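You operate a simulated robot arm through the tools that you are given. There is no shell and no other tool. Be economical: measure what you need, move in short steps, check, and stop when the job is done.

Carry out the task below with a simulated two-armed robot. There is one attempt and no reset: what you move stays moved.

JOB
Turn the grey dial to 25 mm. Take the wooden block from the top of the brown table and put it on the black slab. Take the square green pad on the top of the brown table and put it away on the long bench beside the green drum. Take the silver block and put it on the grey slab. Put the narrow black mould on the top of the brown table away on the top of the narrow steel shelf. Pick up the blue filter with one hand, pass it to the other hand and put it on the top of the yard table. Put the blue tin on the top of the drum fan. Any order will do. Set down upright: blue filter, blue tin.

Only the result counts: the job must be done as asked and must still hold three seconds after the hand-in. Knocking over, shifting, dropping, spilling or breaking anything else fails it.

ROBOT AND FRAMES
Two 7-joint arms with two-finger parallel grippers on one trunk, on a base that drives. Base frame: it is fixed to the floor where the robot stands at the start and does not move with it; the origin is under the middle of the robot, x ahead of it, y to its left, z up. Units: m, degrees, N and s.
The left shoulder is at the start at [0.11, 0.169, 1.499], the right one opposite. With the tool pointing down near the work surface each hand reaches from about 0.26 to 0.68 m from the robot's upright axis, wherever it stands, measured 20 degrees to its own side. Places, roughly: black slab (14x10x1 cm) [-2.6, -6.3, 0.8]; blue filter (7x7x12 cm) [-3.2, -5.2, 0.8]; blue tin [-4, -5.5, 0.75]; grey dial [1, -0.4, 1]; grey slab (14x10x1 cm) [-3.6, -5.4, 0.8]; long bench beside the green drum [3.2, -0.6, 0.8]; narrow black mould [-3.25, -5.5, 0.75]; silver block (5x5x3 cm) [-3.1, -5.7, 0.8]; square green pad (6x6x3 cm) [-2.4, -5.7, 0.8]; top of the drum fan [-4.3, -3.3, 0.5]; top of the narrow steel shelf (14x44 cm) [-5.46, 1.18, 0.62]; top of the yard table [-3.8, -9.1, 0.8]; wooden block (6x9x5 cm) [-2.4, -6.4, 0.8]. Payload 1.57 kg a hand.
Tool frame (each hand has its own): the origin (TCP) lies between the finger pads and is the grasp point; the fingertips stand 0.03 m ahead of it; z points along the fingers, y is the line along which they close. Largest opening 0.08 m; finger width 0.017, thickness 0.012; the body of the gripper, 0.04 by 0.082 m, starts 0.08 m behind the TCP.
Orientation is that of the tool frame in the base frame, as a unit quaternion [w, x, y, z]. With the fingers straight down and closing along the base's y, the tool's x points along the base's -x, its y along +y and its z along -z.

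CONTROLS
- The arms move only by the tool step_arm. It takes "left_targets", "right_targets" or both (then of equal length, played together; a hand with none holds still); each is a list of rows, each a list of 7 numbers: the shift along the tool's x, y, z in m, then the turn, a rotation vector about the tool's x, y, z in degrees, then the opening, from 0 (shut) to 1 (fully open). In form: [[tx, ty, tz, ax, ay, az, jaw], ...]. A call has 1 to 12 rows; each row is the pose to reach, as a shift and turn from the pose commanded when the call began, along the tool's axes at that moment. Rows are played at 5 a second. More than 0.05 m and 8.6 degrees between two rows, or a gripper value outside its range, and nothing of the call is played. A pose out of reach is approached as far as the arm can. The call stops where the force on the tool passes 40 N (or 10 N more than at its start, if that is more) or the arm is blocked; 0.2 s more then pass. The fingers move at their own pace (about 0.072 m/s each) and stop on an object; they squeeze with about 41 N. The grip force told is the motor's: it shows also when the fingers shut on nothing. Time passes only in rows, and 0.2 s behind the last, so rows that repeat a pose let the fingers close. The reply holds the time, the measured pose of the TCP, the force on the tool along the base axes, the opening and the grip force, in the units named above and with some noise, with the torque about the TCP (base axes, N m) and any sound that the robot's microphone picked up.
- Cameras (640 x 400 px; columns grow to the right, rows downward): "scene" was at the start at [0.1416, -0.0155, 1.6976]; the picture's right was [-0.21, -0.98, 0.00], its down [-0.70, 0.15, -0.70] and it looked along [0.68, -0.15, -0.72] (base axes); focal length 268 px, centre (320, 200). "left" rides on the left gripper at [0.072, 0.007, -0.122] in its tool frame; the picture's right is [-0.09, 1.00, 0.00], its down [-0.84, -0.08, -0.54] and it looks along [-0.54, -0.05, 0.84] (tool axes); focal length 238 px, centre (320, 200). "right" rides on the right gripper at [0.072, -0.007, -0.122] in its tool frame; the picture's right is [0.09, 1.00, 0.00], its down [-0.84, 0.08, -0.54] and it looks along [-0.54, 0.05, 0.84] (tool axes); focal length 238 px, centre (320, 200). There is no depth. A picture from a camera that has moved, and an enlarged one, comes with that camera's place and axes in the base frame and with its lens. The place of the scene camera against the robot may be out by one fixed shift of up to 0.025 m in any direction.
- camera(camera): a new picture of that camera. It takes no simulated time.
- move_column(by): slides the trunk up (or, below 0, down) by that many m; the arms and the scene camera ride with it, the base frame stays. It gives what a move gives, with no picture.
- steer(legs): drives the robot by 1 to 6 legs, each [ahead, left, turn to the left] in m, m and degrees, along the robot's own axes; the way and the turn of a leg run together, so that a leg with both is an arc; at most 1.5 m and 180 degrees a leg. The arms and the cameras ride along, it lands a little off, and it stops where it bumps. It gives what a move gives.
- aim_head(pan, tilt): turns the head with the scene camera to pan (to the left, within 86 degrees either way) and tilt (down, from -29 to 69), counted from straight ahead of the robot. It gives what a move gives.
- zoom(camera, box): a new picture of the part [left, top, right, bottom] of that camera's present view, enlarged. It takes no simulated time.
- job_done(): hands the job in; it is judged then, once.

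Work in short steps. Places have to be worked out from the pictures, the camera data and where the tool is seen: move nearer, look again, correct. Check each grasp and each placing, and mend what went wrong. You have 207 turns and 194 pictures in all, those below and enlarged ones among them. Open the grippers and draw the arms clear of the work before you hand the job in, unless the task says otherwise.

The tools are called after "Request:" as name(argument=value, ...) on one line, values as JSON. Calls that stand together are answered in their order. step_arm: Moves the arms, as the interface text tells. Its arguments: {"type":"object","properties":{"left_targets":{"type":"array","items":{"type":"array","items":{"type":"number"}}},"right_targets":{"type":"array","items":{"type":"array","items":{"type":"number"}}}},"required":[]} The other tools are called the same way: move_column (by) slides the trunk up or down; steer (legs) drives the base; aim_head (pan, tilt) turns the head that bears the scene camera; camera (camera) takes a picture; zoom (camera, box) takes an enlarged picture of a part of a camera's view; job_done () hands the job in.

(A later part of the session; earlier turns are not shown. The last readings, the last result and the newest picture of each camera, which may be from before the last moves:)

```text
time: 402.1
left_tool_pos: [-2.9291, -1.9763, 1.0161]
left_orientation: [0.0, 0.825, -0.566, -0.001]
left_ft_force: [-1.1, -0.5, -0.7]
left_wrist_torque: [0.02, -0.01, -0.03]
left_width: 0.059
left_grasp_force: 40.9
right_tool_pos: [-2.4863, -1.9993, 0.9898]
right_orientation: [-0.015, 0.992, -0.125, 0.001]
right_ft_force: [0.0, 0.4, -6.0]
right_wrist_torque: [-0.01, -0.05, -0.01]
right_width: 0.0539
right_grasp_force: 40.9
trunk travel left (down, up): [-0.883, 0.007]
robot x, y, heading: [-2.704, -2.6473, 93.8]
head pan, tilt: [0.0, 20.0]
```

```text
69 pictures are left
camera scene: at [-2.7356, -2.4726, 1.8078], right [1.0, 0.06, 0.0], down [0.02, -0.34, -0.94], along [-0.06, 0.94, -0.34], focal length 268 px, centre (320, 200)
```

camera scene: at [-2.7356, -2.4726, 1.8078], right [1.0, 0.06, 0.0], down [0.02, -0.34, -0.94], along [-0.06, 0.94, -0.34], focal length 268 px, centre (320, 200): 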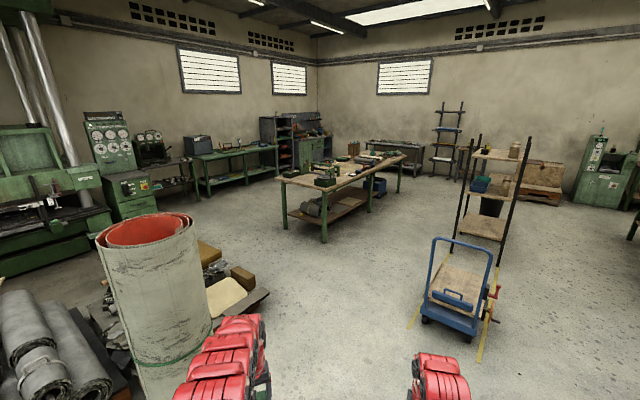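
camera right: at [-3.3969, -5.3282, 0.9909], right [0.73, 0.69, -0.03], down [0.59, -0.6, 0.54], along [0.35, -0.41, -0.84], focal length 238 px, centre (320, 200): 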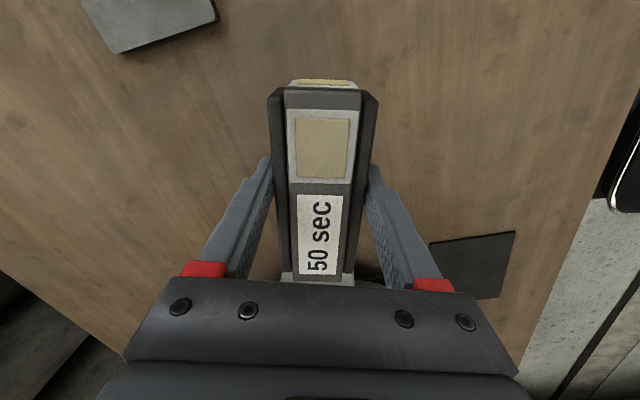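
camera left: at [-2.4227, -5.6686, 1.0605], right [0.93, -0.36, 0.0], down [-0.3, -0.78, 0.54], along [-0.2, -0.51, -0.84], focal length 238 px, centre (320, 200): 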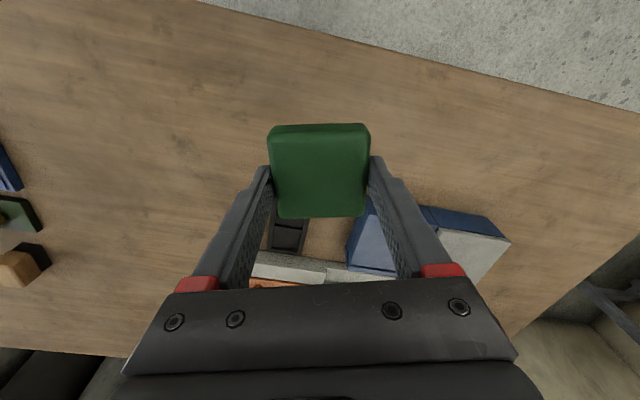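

The shelf should appear near (155,185). I enlarge that area.

Request:
zoom(camera="scene", box=[80, 110, 280, 230])

```text
3.20 times, centred on (180, 170) of scene
camera zoom: at [-2.7356, -2.4726, 1.8078], right [1.0, 0.06, 0.0], down [0.02, -0.34, -0.94], along [-0.06, 0.94, -0.34], focal length 859 px, centre (768, 296)
```

zoom: 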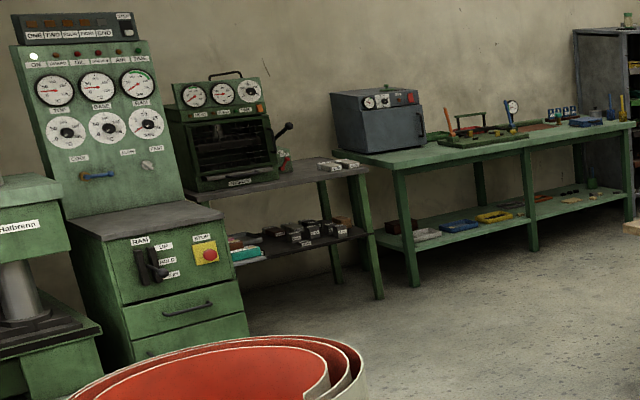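

I need a closer look. I drive up the clear lane and then turn toward the press/control cabinet.

Request:
steer(legs=[[1.25, 0, 0], [1.2, -0.08, 0], [0, 0, 60]])

Request:
aim_head(pan=0, tilt=25)

Request:
camera(camera="scene")

```text
time: 416.9
left_tool_pos: [-3.4427, -0.0099, 1.0167]
left_orientation: [0.0, 0.996, -0.09, -0.001]
left_ft_force: [0.2, -0.1, -0.7]
left_wrist_torque: [0.02, -0.03, -0.01]
left_width: 0.0593
left_grasp_force: 41.1
right_tool_pos: [-3.1936, 0.3565, 0.989]
right_orientation: [-0.014, 0.926, 0.376, -0.006]
right_ft_force: [0.0, 0.2, -5.5]
right_wrist_torque: [0.03, -0.02, -0.03]
right_width: 0.0539
right_grasp_force: 40.6
trunk travel left (down, up): [-0.883, 0.007]
robot x, y, heading: [-2.7518, -0.1701, 152.4]
head pan, tilt: [0.0, 20.0]
```

```text
time: 417.5
left_tool_pos: [-3.4425, -0.0092, 1.0173]
left_orientation: [-0.001, 0.996, -0.09, 0.0]
left_ft_force: [0.6, -0.9, -0.8]
left_wrist_torque: [0.03, 0.02, 0.0]
left_width: 0.0589
left_grasp_force: 40.8
right_tool_pos: [-3.1924, 0.3564, 0.9893]
right_orientation: [-0.013, 0.926, 0.377, -0.006]
right_ft_force: [0.4, 0.2, -5.4]
right_wrist_torque: [0.06, -0.04, -0.01]
right_width: 0.0538
right_grasp_force: 41.0
trunk travel left (down, up): [-0.883, 0.007]
robot x, y, heading: [-2.7532, -0.1695, 152.3]
head pan, tilt: [0.0, 25.0]
```

```text
67 pictures are left
camera scene: at [-2.9245, -0.0869, 1.7998], right [0.46, 0.89, 0.0], down [0.37, -0.2, -0.91], along [-0.8, 0.42, -0.42], focal length 268 px, centre (320, 200)
```

scene: 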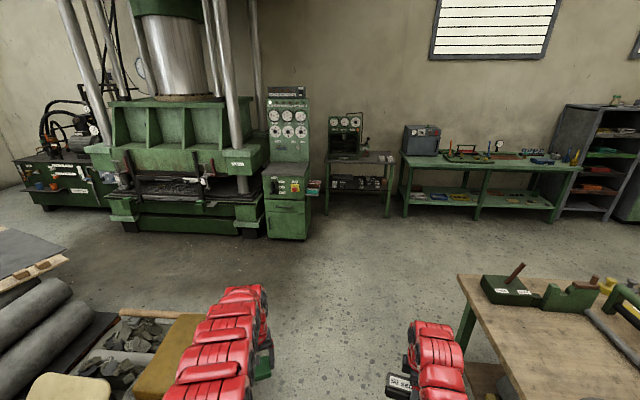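

I see a small shelf attached to the right side of the control cabinet. Enlarging.

Request:
zoom(camera="scene", box=[250, 150, 410, 250])

```text
4.00 times, centred on (330, 200) of scene
camera zoom: at [-2.9245, -0.0869, 1.7998], right [0.46, 0.89, 0.0], down [0.37, -0.2, -0.91], along [-0.8, 0.42, -0.42], focal length 1074 px, centre (280, 200)
```

zoom: 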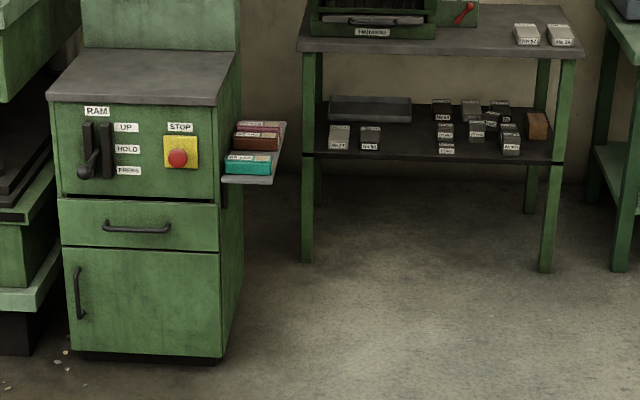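

The narrow steel shelf is on the cabinet's right side, straight ahead about 3 m, with its long axis along my heading. I drive up to it with the right hand near it.

Request:
steer(legs=[[1.3, 0, 0], [0.85, 0.31, 0]])

Request:
aim_head(pan=-15, tilt=45)

Request:
camera(camera="scene")

Request:
camera(camera="right")

```text
time: 428.3
left_tool_pos: [-5.4777, 0.6835, 1.0177]
left_orientation: [0.001, 0.996, -0.086, -0.001]
left_ft_force: [0.4, 0.4, -1.1]
left_wrist_torque: [0.01, 0.0, 0.0]
left_width: 0.0591
left_grasp_force: 40.4
right_tool_pos: [-5.2304, 1.0495, 0.9888]
right_orientation: [-0.013, 0.925, 0.379, -0.006]
right_ft_force: [0.1, 0.1, -5.8]
right_wrist_torque: [0.05, -0.05, 0.03]
right_width: 0.0538
right_grasp_force: 41.3
trunk travel left (down, up): [-0.883, 0.007]
robot x, y, heading: [-4.7896, 0.5287, 152.8]
head pan, tilt: [0.0, 25.0]
```

```text
time: 429.2
left_tool_pos: [-5.4769, 0.6838, 1.0157]
left_orientation: [0.0, 0.996, -0.086, -0.001]
left_ft_force: [-0.3, 0.4, -0.7]
left_wrist_torque: [0.0, -0.04, -0.02]
left_width: 0.059
left_grasp_force: 40.6
right_tool_pos: [-5.231, 1.0503, 0.9888]
right_orientation: [-0.012, 0.925, 0.38, -0.006]
right_ft_force: [-0.4, 0.1, -6.2]
right_wrist_torque: [0.02, -0.08, 0.0]
right_width: 0.0538
right_grasp_force: 41.0
trunk travel left (down, up): [-0.883, 0.007]
robot x, y, heading: [-4.7881, 0.5266, 152.8]
head pan, tilt: [-15.0, 45.0]
```

```text
65 pictures are left
camera scene: at [-4.9379, 0.6218, 1.7692], right [0.67, 0.74, 0.0], down [0.52, -0.47, -0.71], along [-0.52, 0.47, -0.71], focal length 268 px, centre (320, 200)
```

scene: 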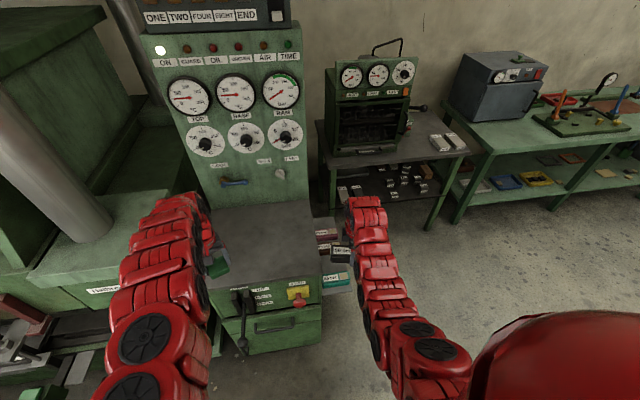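

```text
64 pictures are left
camera right: at [-5.1822, 1.1015, 1.1105], right [0.76, -0.64, -0.03], down [-0.53, -0.65, 0.54], along [-0.37, -0.4, -0.84], focal length 238 px, centre (320, 200)
```

right: 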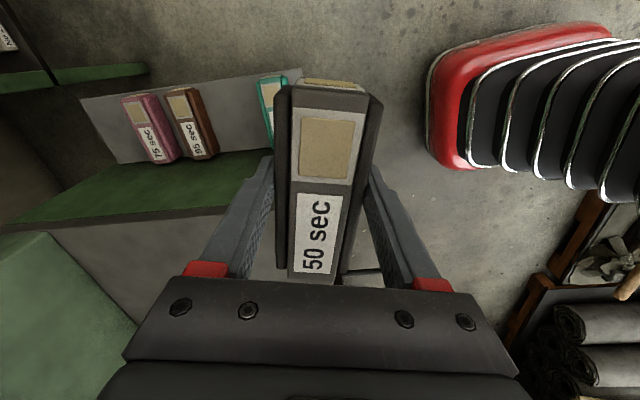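

The hand view shows the shelf: pink and brown moulds at the far end, a gap, then the teal one at the near end. I enlarge to measure the gap.

Request:
zoom(camera="right", box=[60, 50, 320, 212])

```text
2.46 times, centred on (190, 131) of right
camera zoom: at [-5.1822, 1.1015, 1.1105], right [0.76, -0.64, -0.03], down [-0.53, -0.65, 0.54], along [-0.37, -0.4, -0.84], focal length 587 px, centre (640, 370)
```

zoom: 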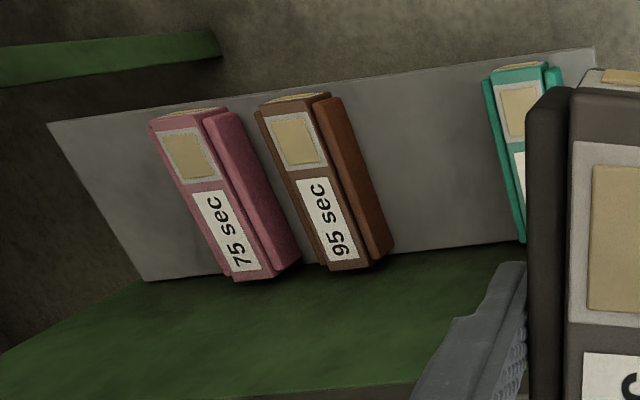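

The gap between the brown and teal moulds is about 11.5 cm, centred near (−5.400,1.125); it fits. I turn the right wrist −12° and raise the left hand out of the way, then move 18 cm forward.

Request:
step_arm(left_targets=[[0, 0, -0.04, 0, 0, 0, 0], [0, 0, -0.08, 0, 0, 0, 0], [0, 0, -0.12, 0, 0, 0, 0], [0, 0, -0.16, 0, 0, 0, 0], [0, 0, -0.2, 0, 0, 0, 0], [0, 0, -0.24, 0, 0, 0, 0]], right_targets=[[0, 0, 0, 0, 0, -4, 0], [0, 0, 0, 0, 0, -8, 0], [0, 0, 0, 0, 0, -12, 0], [0, 0, 0, 0, 0, -12, 0], [0, 0, 0, 0, 0, -12, 0], [0, 0, 0, 0, 0, -12, 0]])

Request:
steer(legs=[[0.184, 0.011, 0]])

Request:
move_column(by=-0.15)

Request:
camera(camera="right")

Request:
camera(camera="scene")

```text
time: 430.6
left_tool_pos: [-5.4762, 0.6872, 1.2564]
left_orientation: [0.0, 0.996, -0.087, -0.001]
left_ft_force: [0.1, -0.5, -0.6]
left_wrist_torque: [-0.02, -0.01, 0.04]
left_width: 0.0592
left_grasp_force: 40.8
right_tool_pos: [-5.2307, 1.0507, 0.9899]
right_orientation: [-0.013, 0.88, 0.474, -0.006]
right_ft_force: [0.3, 0.6, -6.3]
right_wrist_torque: [0.05, -0.01, -0.03]
right_width: 0.0539
right_grasp_force: 41.2
trunk travel left (down, up): [-0.883, 0.007]
robot x, y, heading: [-4.7896, 0.5288, 152.8]
head pan, tilt: [-15.0, 45.0]
```

```text
time: 432.1
left_tool_pos: [-5.6424, 0.7605, 1.2577]
left_orientation: [-0.001, 0.996, -0.087, -0.001]
left_ft_force: [0.1, 0.2, -1.6]
left_wrist_torque: [0.0, 0.05, 0.0]
left_width: 0.059
left_grasp_force: 40.7
right_tool_pos: [-5.3971, 1.1225, 0.9896]
right_orientation: [-0.015, 0.88, 0.474, -0.005]
right_ft_force: [0.5, 0.0, -5.8]
right_wrist_torque: [0.03, -0.04, -0.01]
right_width: 0.0537
right_grasp_force: 41.0
trunk travel left (down, up): [-0.883, 0.007]
robot x, y, heading: [-4.9569, 0.6024, 152.9]
head pan, tilt: [-15.0, 45.0]
```

```text
time: 433.9
left_tool_pos: [-5.6422, 0.7613, 1.1064]
left_orientation: [0.0, 0.996, -0.086, -0.002]
left_ft_force: [-0.7, 0.7, -1.1]
left_wrist_torque: [0.01, -0.02, 0.01]
left_width: 0.0589
left_grasp_force: 41.2
right_tool_pos: [-5.398, 1.1244, 0.839]
right_orientation: [-0.013, 0.88, 0.474, -0.005]
right_ft_force: [3.8, 4.5, 7.2]
right_wrist_torque: [-1.02, 0.25, 0.16]
right_width: 0.0537
right_grasp_force: 41.3
trunk travel left (down, up): [-0.733, 0.157]
robot x, y, heading: [-4.9571, 0.6004, 152.9]
head pan, tilt: [-15.0, 45.0]
```

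```text
62 pictures are left
camera right: at [-5.3616, 1.1843, 0.9609], right [0.88, -0.47, -0.03], down [-0.38, -0.75, 0.54], along [-0.27, -0.46, -0.84], focal length 238 px, centre (320, 200)
```

right: 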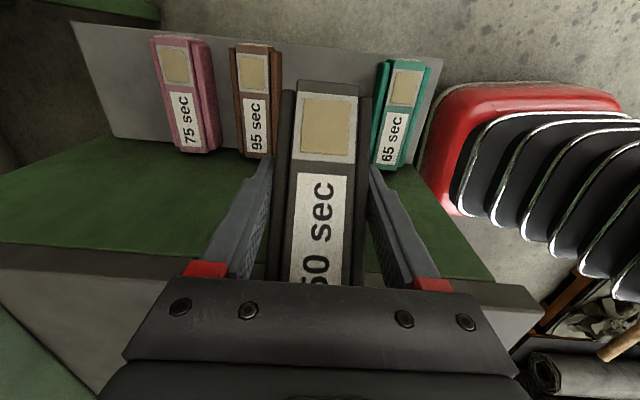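

```text
61 pictures are left
camera scene: at [-5.1041, 0.6959, 1.6193], right [0.67, 0.74, 0.0], down [0.52, -0.48, -0.71], along [-0.52, 0.47, -0.71], focal length 268 px, centre (320, 200)
```

scene: 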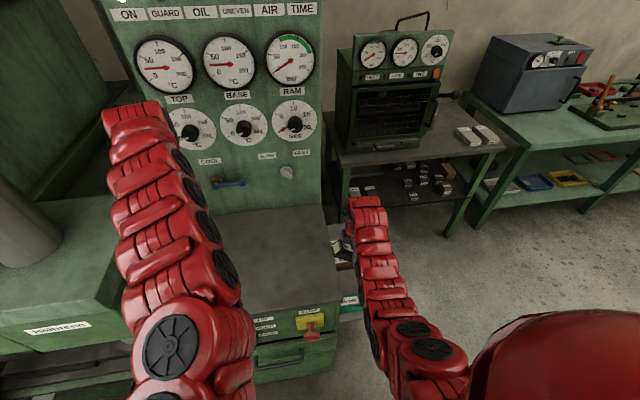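

A slight contact: the mould's end touched the cabinet's top edge. I rise, shift 12 mm away from the cabinet, and check the hold.

Request:
move_column(by=0.07)

Request:
step_arm(right_targets=[[0.006, 0, 0, 0, 0, 0, 0], [0.012, 0, 0, 0, 0, 0, 0]])

Request:
camera(camera="right")

```text
time: 434.9
left_tool_pos: [-5.6442, 0.7616, 1.175]
left_orientation: [-0.001, 0.996, -0.087, -0.001]
left_ft_force: [-0.3, -0.3, -1.5]
left_wrist_torque: [-0.01, 0.01, 0.0]
left_width: 0.0592
left_grasp_force: 40.9
right_tool_pos: [-5.3995, 1.1246, 0.9087]
right_orientation: [-0.014, 0.88, 0.474, -0.004]
right_ft_force: [-0.3, -0.8, -6.4]
right_wrist_torque: [-0.01, -0.03, 0.0]
right_width: 0.0538
right_grasp_force: 40.6
trunk travel left (down, up): [-0.803, 0.087]
robot x, y, heading: [-4.9568, 0.6002, 152.8]
head pan, tilt: [-15.0, 45.0]
```

```text
time: 435.5
left_tool_pos: [-5.6437, 0.7611, 1.1764]
left_orientation: [0.0, 0.996, -0.087, 0.0]
left_ft_force: [-0.4, 0.5, -1.5]
left_wrist_torque: [0.0, 0.01, 0.02]
left_width: 0.0591
left_grasp_force: 41.1
right_tool_pos: [-5.3934, 1.1347, 0.9096]
right_orientation: [-0.013, 0.88, 0.475, -0.005]
right_ft_force: [0.0, -0.2, -6.4]
right_wrist_torque: [0.06, -0.03, -0.05]
right_width: 0.0538
right_grasp_force: 41.1
trunk travel left (down, up): [-0.803, 0.087]
robot x, y, heading: [-4.9543, 0.6027, 152.7]
head pan, tilt: [-15.0, 45.0]
```

```text
60 pictures are left
camera right: at [-5.3564, 1.1943, 1.0306], right [0.88, -0.47, -0.03], down [-0.38, -0.75, 0.54], along [-0.27, -0.46, -0.84], focal length 238 px, centre (320, 200)
```

right: 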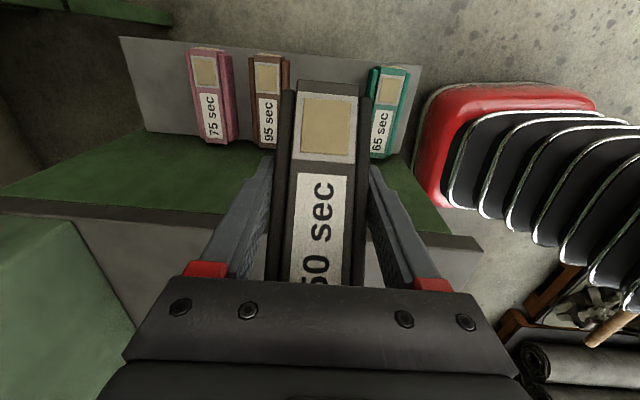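

Clear now, centred in the gap. I raise the left hand a bit more and lower the trunk by 0.2.

Request:
step_arm(left_targets=[[0, 0, -0.03, 0, 0, 0, 0], [0, 0, -0.05, 0, 0, 0, 0]])

Request:
move_column(by=-0.1)

Request:
move_column(by=-0.1)

Request:
camera(camera="right")

```text
time: 436.1
left_tool_pos: [-5.6422, 0.7594, 1.2274]
left_orientation: [0.0, 0.996, -0.087, 0.0]
left_ft_force: [0.1, 0.2, -0.5]
left_wrist_torque: [0.0, 0.0, 0.03]
left_width: 0.0592
left_grasp_force: 41.1
right_tool_pos: [-5.3927, 1.1355, 0.9094]
right_orientation: [-0.013, 0.881, 0.473, -0.004]
right_ft_force: [-0.1, 0.1, -6.7]
right_wrist_torque: [0.04, -0.05, -0.02]
right_width: 0.0536
right_grasp_force: 40.6
trunk travel left (down, up): [-0.803, 0.087]
robot x, y, heading: [-4.9536, 0.6031, 153.0]
head pan, tilt: [-15.0, 45.0]
```

```text
time: 437.5
left_tool_pos: [-5.6425, 0.7605, 1.1274]
left_orientation: [-0.001, 0.996, -0.086, -0.002]
left_ft_force: [0.1, -0.3, -1.3]
left_wrist_torque: [0.03, 0.01, 0.01]
left_width: 0.0592
left_grasp_force: 41.2
right_tool_pos: [-5.3925, 1.1344, 0.808]
right_orientation: [-0.013, 0.88, 0.474, -0.005]
right_ft_force: [0.1, -0.3, -5.6]
right_wrist_torque: [0.04, -0.03, -0.02]
right_width: 0.054
right_grasp_force: 41.4
trunk travel left (down, up): [-0.703, 0.187]
robot x, y, heading: [-4.9563, 0.6042, 152.8]
head pan, tilt: [-15.0, 45.0]
```

```text
time: 438.8
left_tool_pos: [-5.643, 0.7586, 1.0277]
left_orientation: [-0.001, 0.996, -0.086, -0.001]
left_ft_force: [0.3, 0.8, -1.9]
left_wrist_torque: [-0.01, 0.01, 0.01]
left_width: 0.059
left_grasp_force: 40.7
right_tool_pos: [-5.3929, 1.135, 0.7095]
right_orientation: [-0.014, 0.88, 0.474, -0.004]
right_ft_force: [0.0, -0.2, -5.8]
right_wrist_torque: [0.08, -0.04, 0.01]
right_width: 0.0537
right_grasp_force: 41.6
trunk travel left (down, up): [-0.603, 0.287]
robot x, y, heading: [-4.957, 0.6, 152.6]
head pan, tilt: [-15.0, 45.0]
```

```text
59 pictures are left
camera right: at [-5.3563, 1.1941, 0.8311], right [0.88, -0.47, -0.03], down [-0.38, -0.75, 0.54], along [-0.27, -0.46, -0.84], focal length 238 px, centre (320, 200)
```

right: 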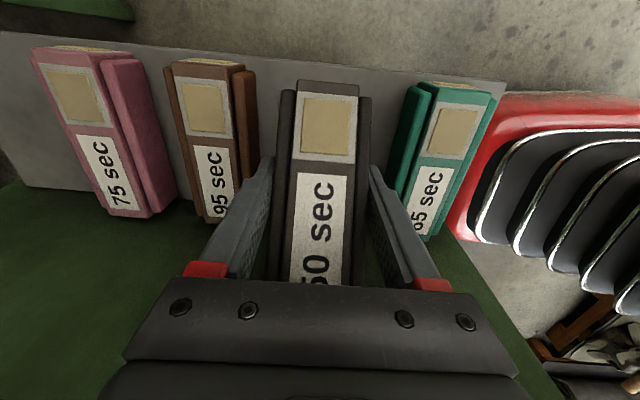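

Centred between neighbours. Lower 4 cm, then in small steps.

Request:
move_column(by=-0.042)

Request:
move_column(by=-0.006)

Request:
move_column(by=-0.005)

```text
time: 439.6
left_tool_pos: [-5.6427, 0.7568, 0.9867]
left_orientation: [-0.002, 0.996, -0.087, -0.002]
left_ft_force: [-0.4, 0.0, -1.1]
left_wrist_torque: [-0.04, -0.05, 0.01]
left_width: 0.0589
left_grasp_force: 41.0
right_tool_pos: [-5.3946, 1.1312, 0.6697]
right_orientation: [-0.016, 0.88, 0.475, -0.006]
right_ft_force: [-7.5, -6.0, 28.7]
right_wrist_torque: [0.31, -1.06, -0.15]
right_width: 0.0536
right_grasp_force: 41.1
trunk travel left (down, up): [-0.561, 0.329]
robot x, y, heading: [-4.9511, 0.6062, 152.8]
head pan, tilt: [-15.0, 45.0]
```

```text
time: 440.2
left_tool_pos: [-5.6412, 0.758, 0.98]
left_orientation: [-0.002, 0.996, -0.086, -0.002]
left_ft_force: [0.3, -0.5, -0.8]
left_wrist_torque: [0.05, -0.01, 0.0]
left_width: 0.059
left_grasp_force: 40.5
right_tool_pos: [-5.3912, 1.1318, 0.6632]
right_orientation: [-0.014, 0.88, 0.474, -0.005]
right_ft_force: [-7.3, -6.1, 23.2]
right_wrist_torque: [0.29, -0.96, -0.15]
right_width: 0.0538
right_grasp_force: 41.0
trunk travel left (down, up): [-0.555, 0.335]
robot x, y, heading: [-4.9539, 0.5993, 152.7]
head pan, tilt: [-15.0, 45.0]
```

```text
time: 440.7
left_tool_pos: [-5.6413, 0.7573, 0.9761]
left_orientation: [-0.001, 0.996, -0.087, -0.002]
left_ft_force: [-0.3, 0.1, -1.2]
left_wrist_torque: [0.01, 0.03, -0.05]
left_width: 0.0593
left_grasp_force: 40.8
right_tool_pos: [-5.3923, 1.133, 0.6564]
right_orientation: [-0.016, 0.88, 0.474, -0.004]
right_ft_force: [-4.1, -7.2, 23.4]
right_wrist_torque: [0.33, -1.17, -0.18]
right_width: 0.0537
right_grasp_force: 41.1
trunk travel left (down, up): [-0.55, 0.34]
robot x, y, heading: [-4.9551, 0.6073, 152.9]
head pan, tilt: [-15.0, 45.0]
```

A steady 23 N contact while still descending is suspicious; I look before going on.

Request:
camera(camera="right")

Request:
zoom(camera="scene", box=[300, 200, 460, 330])

```text
58 pictures are left
camera right: at [-5.3553, 1.192, 0.78], right [0.88, -0.47, -0.03], down [-0.38, -0.75, 0.53], along [-0.27, -0.46, -0.84], focal length 238 px, centre (320, 200)
```

right: 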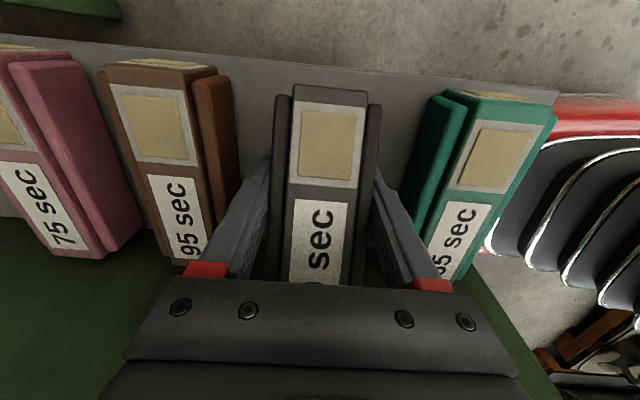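

```text
3.08 times, centred on (380, 265) of scene
camera zoom: at [-5.1037, 0.692, 1.4366], right [0.67, 0.74, 0.0], down [0.52, -0.47, -0.71], along [-0.52, 0.48, -0.71], focal length 826 px, centre (135, 0)
```

zoom: 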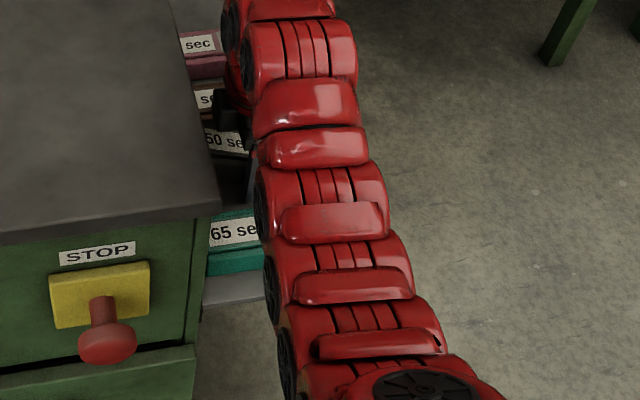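

The mould has settled on the shelf (it slid up slightly in the grip). I ease up 4 mm, open the fingers only 10 mm, and check before lifting.

Request:
move_column(by=0.004)

Request:
step_arm(right_targets=[[0, 0, 0, 0, 0, 0, 0.76], [0, 0, 0, 0, 0, 0, 0.78], [0, 0, 0, 0, 0, 0, 0.78]])

Request:
camera(camera="right")

```text
time: 441.3
left_tool_pos: [-5.6424, 0.7614, 0.978]
left_orientation: [-0.001, 0.996, -0.086, 0.0]
left_ft_force: [-0.2, 0.1, -1.3]
left_wrist_torque: [-0.03, -0.05, -0.03]
left_width: 0.0586
left_grasp_force: 40.9
right_tool_pos: [-5.3907, 1.1353, 0.6589]
right_orientation: [-0.012, 0.881, 0.474, -0.004]
right_ft_force: [0.6, 0.8, -6.5]
right_wrist_torque: [0.1, -0.02, -0.02]
right_width: 0.0538
right_grasp_force: 41.4
trunk travel left (down, up): [-0.554, 0.336]
robot x, y, heading: [-4.9558, 0.6009, 152.4]
head pan, tilt: [-15.0, 45.0]
```

```text
time: 442.1
left_tool_pos: [-5.6427, 0.7591, 0.9792]
left_orientation: [0.0, 0.996, -0.087, -0.001]
left_ft_force: [-0.4, 0.4, -0.7]
left_wrist_torque: [0.03, -0.02, -0.02]
left_width: 0.0593
left_grasp_force: 41.0
right_tool_pos: [-5.3919, 1.1341, 0.6603]
right_orientation: [-0.014, 0.88, 0.474, -0.004]
right_ft_force: [0.8, 0.2, 1.1]
right_wrist_torque: [-0.02, 0.01, 0.01]
right_width: 0.063
right_grasp_force: 0.0
trunk travel left (down, up): [-0.554, 0.336]
robot x, y, heading: [-4.9528, 0.6022, 152.9]
head pan, tilt: [-15.0, 45.0]
```

```text
56 pictures are left
camera right: at [-5.356, 1.1938, 0.7823], right [0.88, -0.47, -0.03], down [-0.38, -0.75, 0.54], along [-0.27, -0.46, -0.84], focal length 238 px, centre (320, 200)
```

right: 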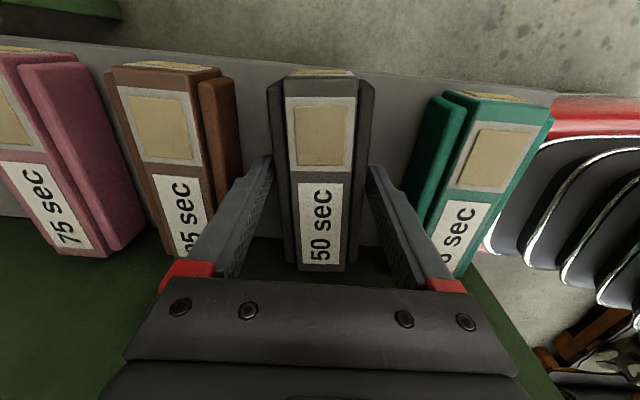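

The mould stands on the shelf and is free of the fingers. I lift clear.

Request:
move_column(by=0.25)

Request:
camera(camera="right")

```text
time: 444.6
left_tool_pos: [-5.6429, 0.7592, 1.228]
left_orientation: [-0.001, 0.996, -0.086, -0.001]
left_ft_force: [0.1, -0.2, -0.6]
left_wrist_torque: [0.02, -0.02, 0.01]
left_width: 0.0589
left_grasp_force: 40.3
right_tool_pos: [-5.3912, 1.134, 0.9095]
right_orientation: [-0.014, 0.881, 0.473, -0.004]
right_ft_force: [-0.4, -0.5, -1.0]
right_wrist_torque: [-0.02, 0.01, -0.01]
right_width: 0.0626
right_grasp_force: 0.0
trunk travel left (down, up): [-0.804, 0.086]
robot x, y, heading: [-4.9552, 0.6025, 152.7]
head pan, tilt: [-15.0, 45.0]
```

```text
55 pictures are left
camera right: at [-5.3563, 1.1939, 1.0322], right [0.88, -0.47, -0.03], down [-0.38, -0.75, 0.54], along [-0.27, -0.46, -0.84], focal length 238 px, centre (320, 200)
```

right: 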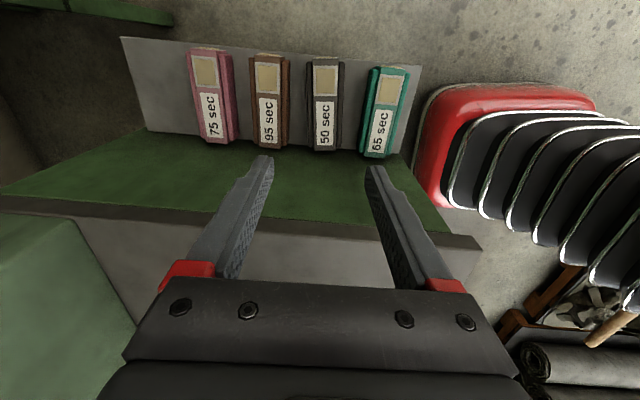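

The mould is in its slot. Now the long drive with the pad to the far bench: first I reverse out and head back down the lane.

Request:
steer(legs=[[-1.03, -0.32, 0], [-1.3, 0, 0], [0, 0, 124], [1.5, 0, 0], [0, 0, 61]])

Request:
aim_head(pan=0, tilt=25)

Request:
camera(camera="scene")

```text
time: 471.1
left_tool_pos: [-1.9151, -1.8156, 1.2279]
left_orientation: [0.001, 0.061, 0.998, -0.001]
left_ft_force: [-0.7, -0.4, -0.4]
left_wrist_torque: [-0.01, -0.01, 0.0]
left_width: 0.059
left_grasp_force: 40.7
right_tool_pos: [-2.1453, -2.203, 0.9104]
right_orientation: [0.005, -0.496, 0.868, -0.015]
right_ft_force: [0.6, 0.5, 0.5]
right_wrist_torque: [0.0, 0.0, 0.01]
right_width: 0.0625
right_grasp_force: 0.0
trunk travel left (down, up): [-0.804, 0.086]
robot x, y, heading: [-2.6099, -1.6929, -24.2]
head pan, tilt: [-15.0, 45.0]
```

```text
time: 471.9
left_tool_pos: [-1.9153, -1.8166, 1.2288]
left_orientation: [0.001, 0.062, 0.998, 0.0]
left_ft_force: [1.0, -0.8, -1.3]
left_wrist_torque: [0.01, 0.02, 0.03]
left_width: 0.059
left_grasp_force: 41.4
right_tool_pos: [-2.1463, -2.2031, 0.9101]
right_orientation: [0.005, -0.495, 0.869, -0.013]
right_ft_force: [0.9, 0.1, 0.5]
right_wrist_torque: [0.0, 0.0, -0.01]
right_width: 0.0623
right_grasp_force: 0.1
trunk travel left (down, up): [-0.804, 0.086]
robot x, y, heading: [-2.6094, -1.6941, -24.9]
head pan, tilt: [0.0, 25.0]
```

```text
54 pictures are left
camera scene: at [-2.4685, -1.7623, 1.7208], right [-0.41, -0.91, 0.0], down [-0.39, 0.18, -0.91], along [0.82, -0.38, -0.42], focal length 268 px, centre (320, 200)
```

scene: 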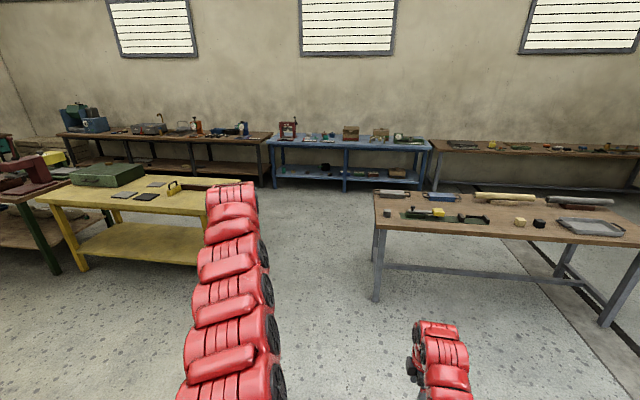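

The gap ahead is clear. I pass between the tables and turn up the aisle.

Request:
steer(legs=[[0, 0, 6.5], [1.3, 0, 0], [1.0, 0, 0], [0.8, 0.05, 12], [0, 0, 60], [1.0, 0, 0]])

Request:
camera(camera="scene")

```text
time: 495.1
left_tool_pos: [1.2412, -1.1164, 1.2295]
left_orientation: [0.001, -0.567, 0.824, 0.0]
left_ft_force: [0.1, 0.0, -0.5]
left_wrist_torque: [0.01, 0.0, -0.03]
left_width: 0.059
left_grasp_force: 41.3
right_tool_pos: [1.5614, -1.4329, 0.911]
right_orientation: [-0.012, 0.926, -0.377, 0.008]
right_ft_force: [0.4, -0.1, 0.1]
right_wrist_torque: [-0.01, -0.01, -0.01]
right_width: 0.0627
right_grasp_force: 0.2
trunk travel left (down, up): [-0.804, 0.086]
robot x, y, heading: [0.954, -1.7563, 51.8]
head pan, tilt: [0.0, 25.0]
```

```text
53 pictures are left
camera scene: at [1.0457, -1.6238, 1.7209], right [0.79, -0.62, 0.0], down [-0.26, -0.33, -0.91], along [0.56, 0.71, -0.42], focal length 268 px, centre (320, 200)
```

scene: 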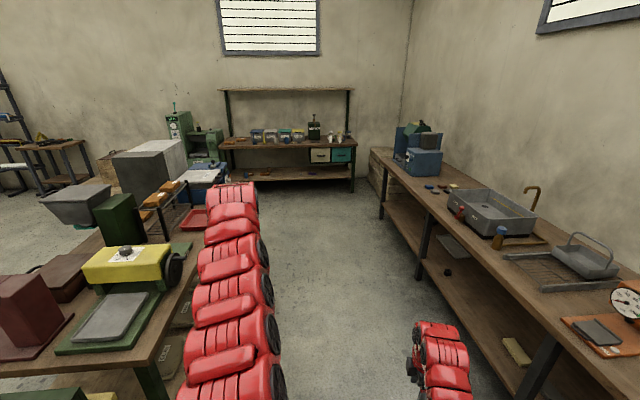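

I'm in the aisle; the dial is on the left and the long bench on the right. I enlarge both.

Request:
zoom(camera="scene", box=[380, 110, 600, 270])

Request:
zoom(camera="scene", box=[80, 220, 200, 310])

```text
2.50 times, centred on (490, 190) of scene
camera zoom: at [1.0457, -1.6238, 1.7209], right [0.79, -0.62, 0.0], down [-0.26, -0.33, -0.91], along [0.56, 0.71, -0.42], focal length 671 px, centre (-105, 225)
```

zoom: 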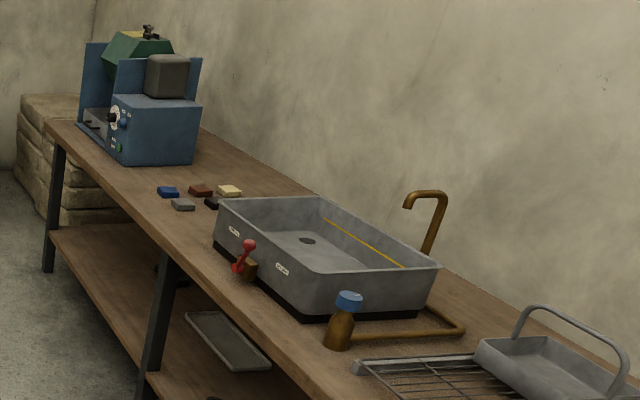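

```text
4.44 times, centred on (140, 265) of scene
camera zoom: at [1.0457, -1.6238, 1.7209], right [0.79, -0.62, 0.0], down [-0.26, -0.33, -0.91], along [0.56, 0.71, -0.42], focal length 1194 px, centre (1120, -89)
```

zoom: 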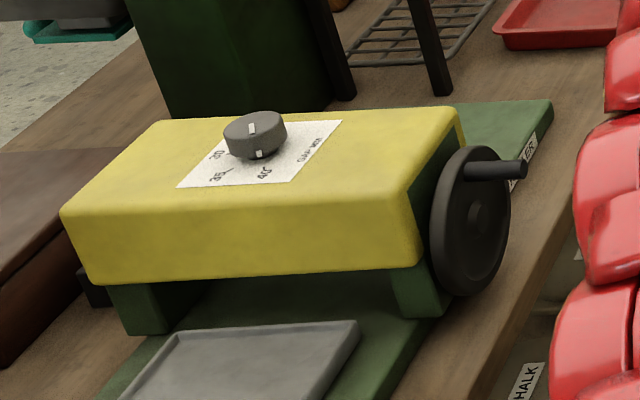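

The green drum is the tumbler on the blue machine, with coloured pads lying beside it at about (3.25,−0.57), matching the given place. I drive up, face the bench, and view from the left hand.

Request:
steer(legs=[[1.2, -0.2, 0], [0.93, -0.13, 0], [0, 0, -88]])

Request:
camera(camera="left")

Request:
aim_head(pan=5, tilt=45)

Request:
camera(camera="scene")

```text
time: 508.9
left_tool_pos: [3.2271, -0.4549, 1.228]
left_orientation: [-0.002, 0.089, 0.996, 0.0]
left_ft_force: [-0.2, 0.0, -2.3]
left_wrist_torque: [0.0, -0.02, -0.01]
left_width: 0.0591
left_grasp_force: 40.9
right_tool_pos: [2.9864, -0.8185, 0.9103]
right_orientation: [0.013, -0.481, 0.877, -0.01]
right_ft_force: [0.9, 1.6, 0.4]
right_wrist_torque: [-0.09, 0.03, -0.07]
right_width: 0.0631
right_grasp_force: 0.3
trunk travel left (down, up): [-0.804, 0.086]
robot x, y, heading: [2.5427, -0.2943, -27.4]
head pan, tilt: [0.0, 25.0]
stopped in leg 3: the force on the tool passed its limit at 61 N (the readings are from after the stop); the commanded pose is now the measured one
```

```text
50 pictures are left
camera left: at [3.1579, -0.4373, 1.3496], right [0.27, 0.96, 0.0], down [0.81, -0.22, 0.54], along [0.52, -0.14, -0.84], focal length 238 px, centre (320, 200)
```

left: 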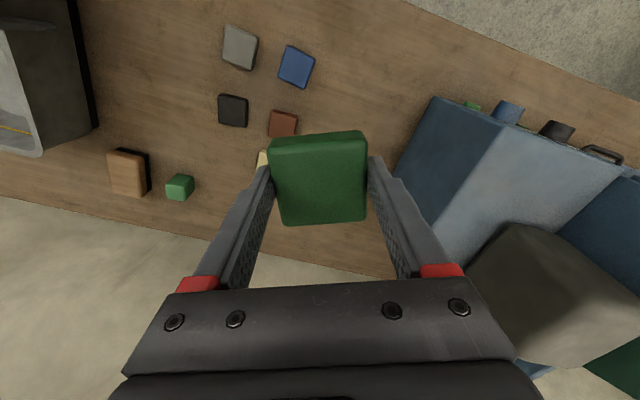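

```text
time: 509.7
left_tool_pos: [3.2276, -0.4557, 1.2275]
left_orientation: [0.0, 0.088, 0.996, 0.0]
left_ft_force: [-0.1, -0.4, -0.5]
left_wrist_torque: [0.04, -0.01, 0.02]
left_width: 0.0591
left_grasp_force: 40.9
right_tool_pos: [2.9858, -0.818, 0.911]
right_orientation: [0.014, -0.48, 0.877, -0.01]
right_ft_force: [1.6, 1.6, -0.6]
right_wrist_torque: [-0.04, 0.01, -0.09]
right_width: 0.0624
right_grasp_force: 0.2
trunk travel left (down, up): [-0.804, 0.086]
robot x, y, heading: [2.5389, -0.2963, -27.2]
head pan, tilt: [5.0, 45.0]
```

```text
49 pictures are left
camera scene: at [2.6709, -0.3622, 1.6904], right [-0.38, -0.92, 0.0], down [-0.65, 0.27, -0.71], along [0.65, -0.27, -0.71], focal length 268 px, centre (320, 200)
```

scene: 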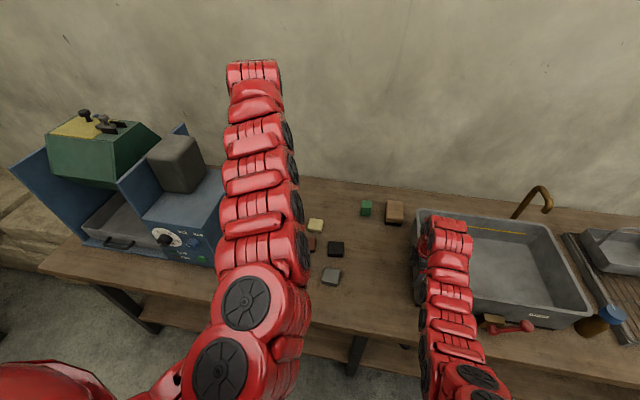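

The right hand touched the grey tray while turning. I look at the contact before moving anything.

Request:
camera(camera="right")

```text
48 pictures are left
camera right: at [2.948, -0.8829, 1.0309], right [-0.89, 0.46, -0.03], down [0.37, 0.75, 0.55], along [0.28, 0.48, -0.83], focal length 238 px, centre (320, 200)
```

right: 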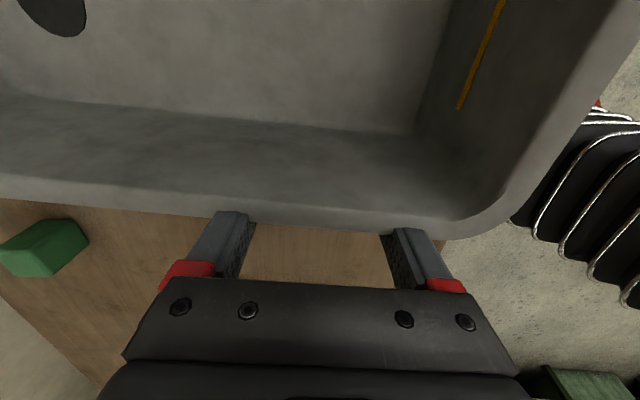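

The fingers are just outside the tray's side wall; residual force is small. I raise the right hand straight up out of there.

Request:
step_arm(right_targets=[[0, 0, -0.03, 0, 0, 0, 0.78], [0, 0, -0.07, 0, 0, 0, 0.78], [0, 0, -0.11, 0, 0, 0, 0.78], [0, 0, -0.15, 0, 0, 0, 0.78], [0, 0, -0.19, 0, 0, 0, 0.78], [0, 0, -0.23, 0, 0, 0, 0.78]])

Request:
camera(camera="right")

```text
time: 511.1
left_tool_pos: [3.226, -0.4558, 1.2295]
left_orientation: [0.001, 0.088, 0.996, 0.0]
left_ft_force: [0.0, -0.9, 0.3]
left_wrist_torque: [0.03, 0.02, -0.02]
left_width: 0.0589
left_grasp_force: 40.9
right_tool_pos: [2.9914, -0.8262, 1.0853]
right_orientation: [0.015, -0.48, 0.877, -0.011]
right_ft_force: [-0.9, 0.3, 0.8]
right_wrist_torque: [0.0, -0.03, 0.01]
right_width: 0.0625
right_grasp_force: 0.2
right hand out of reach, approached as far as the arm can: row 4, 5, 6
trunk travel left (down, up): [-0.804, 0.086]
robot x, y, heading: [2.5393, -0.2937, -27.1]
head pan, tilt: [5.0, 45.0]
```

```text
47 pictures are left
camera right: at [2.9533, -0.8913, 1.2059], right [-0.89, 0.46, -0.03], down [0.37, 0.75, 0.55], along [0.28, 0.48, -0.83], focal length 238 px, centre (320, 200)
```

right: 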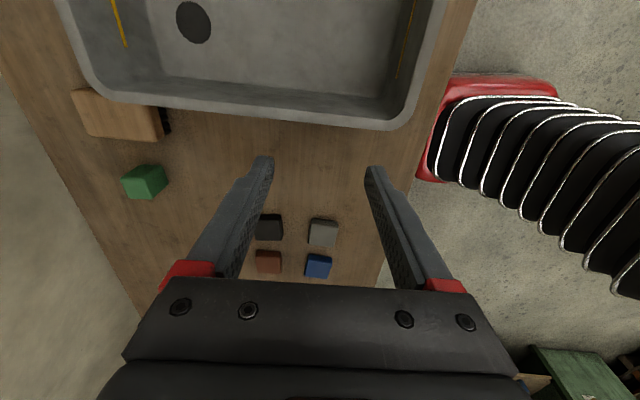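

The tray looks parallel to the bench and unmoved. I examine the coloured pads and the small green object, to decide which is "the green drum".

Request:
zoom(camera="right", box=[60, 70, 360, 290])

Request:
zoom(camera="scene", box=[20, 90, 440, 300])

```text
1.82 times, centred on (210, 180) of right
camera zoom: at [2.9533, -0.8913, 1.2059], right [-0.89, 0.46, -0.03], down [0.37, 0.75, 0.55], along [0.28, 0.48, -0.83], focal length 433 px, centre (520, 236)
```

zoom: 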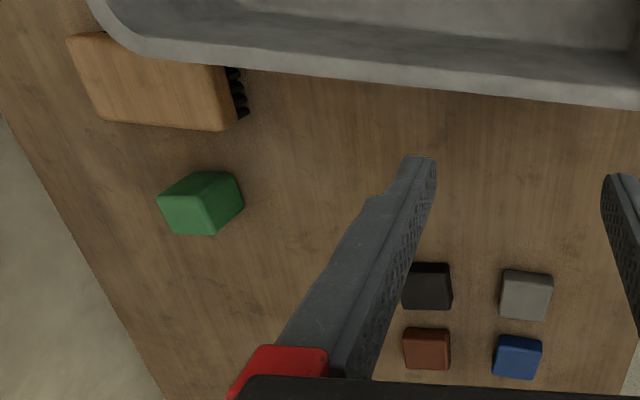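

```text
1.52 times, centred on (230, 195) of scene
camera zoom: at [2.6696, -0.3629, 1.6904], right [-0.38, -0.92, 0.0], down [-0.65, 0.27, -0.71], along [0.65, -0.27, -0.71], focal length 409 px, centre (457, 208)
```

zoom: 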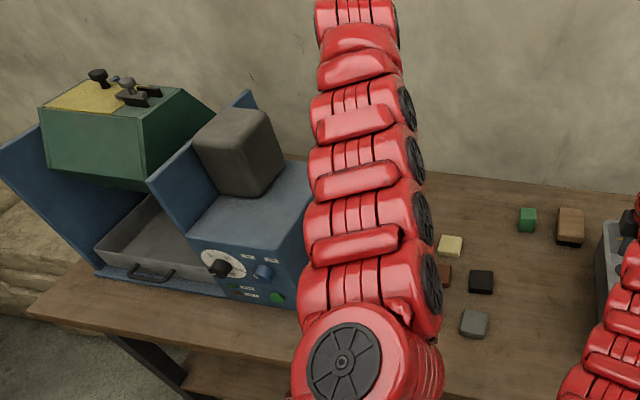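

The green drum is the tumbler barrel on the blue machine. I'll set the pad on the free spot between it and the pads, near (3.26,−0.42). First I move the right hand away from the tray, then lower the left.

Request:
step_arm(right_targets=[[-0.03, 0, 0, 0, 0, 0, 0.78], [-0.06, 0, 0, 0, 0, 0, 0.78], [-0.09, 0, 0, 0, 0, 0, 0.78], [-0.12, 0, 0, 0, 0, 0, 0.78], [-0.12, 0, 0, 0, 0, 0, 0.78], [-0.12, 0, 0, 0, 0, 0, 0.78]], left_targets=[[0, 0, 0.04, 0, 0, 0, 0], [-0.01, 0.01, 0.08, 0, 0, 0, 0], [-0.02, 0.02, 0.12, 0, 0, 0, 0], [-0.026, 0.03, 0.16, 0, 0, 0, 0], [-0.026, 0.041, 0.2, 0, 0, 0, 0], [-0.026, 0.041, 0.24, 0, 0, 0, 0]])

Request:
camera(camera="left")

```text
time: 512.5
left_tool_pos: [3.2624, -0.4217, 0.9879]
left_orientation: [0.0, 0.089, 0.996, -0.001]
left_ft_force: [-0.8, 0.7, -0.6]
left_wrist_torque: [0.01, 0.03, -0.02]
left_width: 0.0588
left_grasp_force: 40.9
right_tool_pos: [3.0546, -0.7241, 1.0839]
right_orientation: [0.015, -0.479, 0.877, -0.01]
right_ft_force: [0.0, -0.4, 0.1]
right_wrist_torque: [0.03, -0.01, -0.03]
right_width: 0.0624
right_grasp_force: 0.1
trunk travel left (down, up): [-0.804, 0.086]
robot x, y, heading: [2.5421, -0.2982, -27.5]
head pan, tilt: [5.0, 45.0]
```

```text
44 pictures are left
camera left: at [3.1931, -0.4024, 1.1098], right [0.27, 0.96, 0.0], down [0.81, -0.22, 0.54], along [0.52, -0.15, -0.84], focal length 238 px, centre (320, 200)
```

left: 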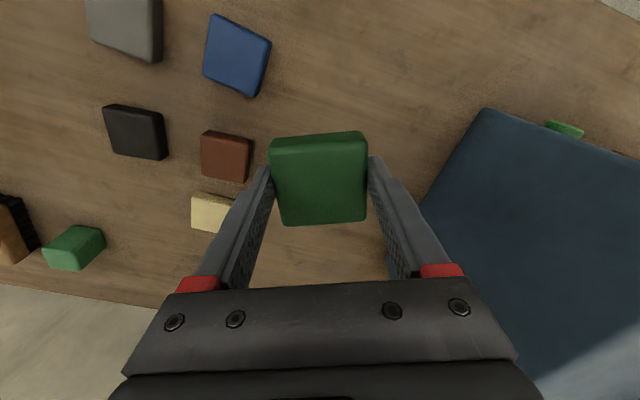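

The landing spot is clear. Continue down: trunk 0.08, then slow steps with the arm.

Request:
move_column(by=-0.1)

Request:
step_arm(left_targets=[[0, 0, 0.015, 0, 0, 0, 0], [0, 0, 0.03, 0, 0, 0, 0], [0, 0, 0.036, 0, 0, 0, 0], [0, 0, 0.042, 0, 0, 0, 0], [0, 0, 0.048, 0, 0, 0, 0], [0, 0, 0.054, 0, 0, 0, 0]])

```text
time: 513.9
left_tool_pos: [3.2614, -0.4213, 0.8888]
left_orientation: [0.001, 0.088, 0.996, 0.0]
left_ft_force: [-0.1, -0.4, -1.7]
left_wrist_torque: [-0.02, 0.01, 0.02]
left_width: 0.0589
left_grasp_force: 40.9
right_tool_pos: [3.055, -0.7245, 0.9854]
right_orientation: [0.014, -0.48, 0.877, -0.011]
right_ft_force: [-0.4, -0.5, -0.9]
right_wrist_torque: [-0.03, 0.03, 0.01]
right_width: 0.0624
right_grasp_force: 0.1
trunk travel left (down, up): [-0.704, 0.186]
robot x, y, heading: [2.5439, -0.2953, -27.3]
head pan, tilt: [5.0, 45.0]
```

```text
time: 515.3
left_tool_pos: [3.2608, -0.4209, 0.834]
left_orientation: [0.0, 0.088, 0.996, -0.001]
left_ft_force: [0.0, 0.3, -0.3]
left_wrist_torque: [0.0, -0.02, 0.02]
left_width: 0.0592
left_grasp_force: 41.1
right_tool_pos: [3.0552, -0.7242, 0.9861]
right_orientation: [0.015, -0.48, 0.877, -0.01]
right_ft_force: [0.2, 0.7, 0.2]
right_wrist_torque: [0.03, -0.04, 0.01]
right_width: 0.0622
right_grasp_force: 0.0
trunk travel left (down, up): [-0.704, 0.186]
robot x, y, heading: [2.5418, -0.2964, -27.2]
head pan, tilt: [5.0, 45.0]
```

Still free; continue in 4 mm steps.

Request:
step_arm(left_targets=[[0, 0, 0.004, 0, 0, 0, 0], [0, 0, 0.008, 0, 0, 0, 0], [0, 0, 0.012, 0, 0, 0, 0], [0, 0, 0.016, 0, 0, 0, 0], [0, 0, 0.02, 0, 0, 0, 0], [0, 0, 0.024, 0, 0, 0, 0]])

Request:
camera(camera="left")

```text
time: 516.2
left_tool_pos: [3.2616, -0.4215, 0.8305]
left_orientation: [0.007, 0.088, 0.996, -0.001]
left_ft_force: [-11.2, 3.3, 25.8]
left_wrist_torque: [0.43, 0.92, 0.07]
left_width: 0.0592
left_grasp_force: 41.5
right_tool_pos: [3.0507, -0.7237, 0.9883]
right_orientation: [0.015, -0.48, 0.877, -0.012]
right_ft_force: [0.4, 0.6, 0.2]
right_wrist_torque: [-0.01, -0.01, -0.02]
right_width: 0.0623
right_grasp_force: 0.0
trunk travel left (down, up): [-0.704, 0.186]
robot x, y, heading: [2.54, -0.2947, -27.4]
head pan, tilt: [5.0, 45.0]
stopped in row 4 (left hand): the force on the tool passed its limit at 44 N (the readings are from after the stop); the commanded pose is now the measured one
```

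```text
43 pictures are left
camera left: at [3.1911, -0.4018, 0.9509], right [0.27, 0.96, 0.0], down [0.8, -0.22, 0.55], along [0.53, -0.15, -0.83], focal length 238 px, centre (320, 200)
```

left: 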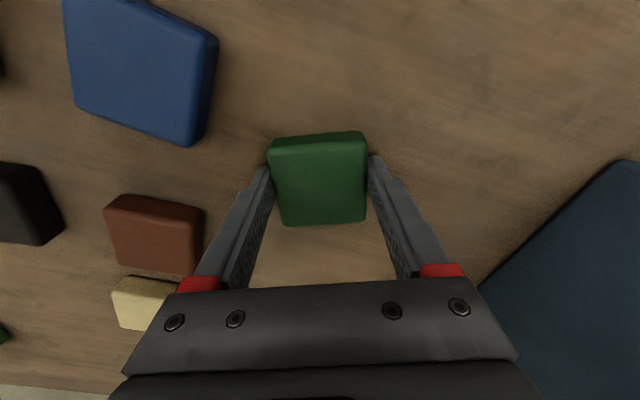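

Contact with the bench. I ease up 2 mm, release and rise.

Request:
step_arm(left_targets=[[0, 0, -0.002, 0, 0, 0, 0], [0, 0, -0.002, 0, 0, 0, 0.85], [0, 0, -0.002, 0, 0, 0, 0.95], [0, 0, -0.002, 0, 0, 0, 0.95], [0, 0, -0.04, 0, 0, 0, 0.95], [0, 0, -0.08, 0, 0, 0, 0.95], [0, 0, -0.12, 0, 0, 0, 0.95], [0, 0, -0.16, 0, 0, 0, 0.95], [0, 0, -0.2, 0, 0, 0, 0.95]])

Request:
camera(camera="left")

```text
time: 518.2
left_tool_pos: [3.2623, -0.4224, 1.0283]
left_orientation: [0.005, 0.088, 0.996, -0.002]
left_ft_force: [-0.2, 0.0, 0.1]
left_wrist_torque: [0.01, -0.02, -0.03]
left_width: 0.0759
left_grasp_force: 0.2
right_tool_pos: [3.0557, -0.7245, 0.9854]
right_orientation: [0.014, -0.48, 0.877, -0.01]
right_ft_force: [-0.6, 0.0, 0.1]
right_wrist_torque: [0.02, -0.05, -0.02]
right_width: 0.0622
right_grasp_force: 0.0
trunk travel left (down, up): [-0.704, 0.186]
robot x, y, heading: [2.5448, -0.297, -27.2]
head pan, tilt: [5.0, 45.0]
```

```text
42 pictures are left
camera left: at [3.1922, -0.4039, 1.1486], right [0.27, 0.96, 0.0], down [0.81, -0.22, 0.55], along [0.53, -0.15, -0.84], focal length 238 px, centre (320, 200)
```

left: 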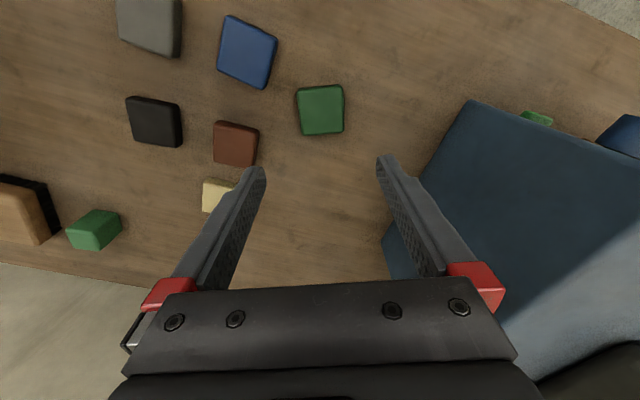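

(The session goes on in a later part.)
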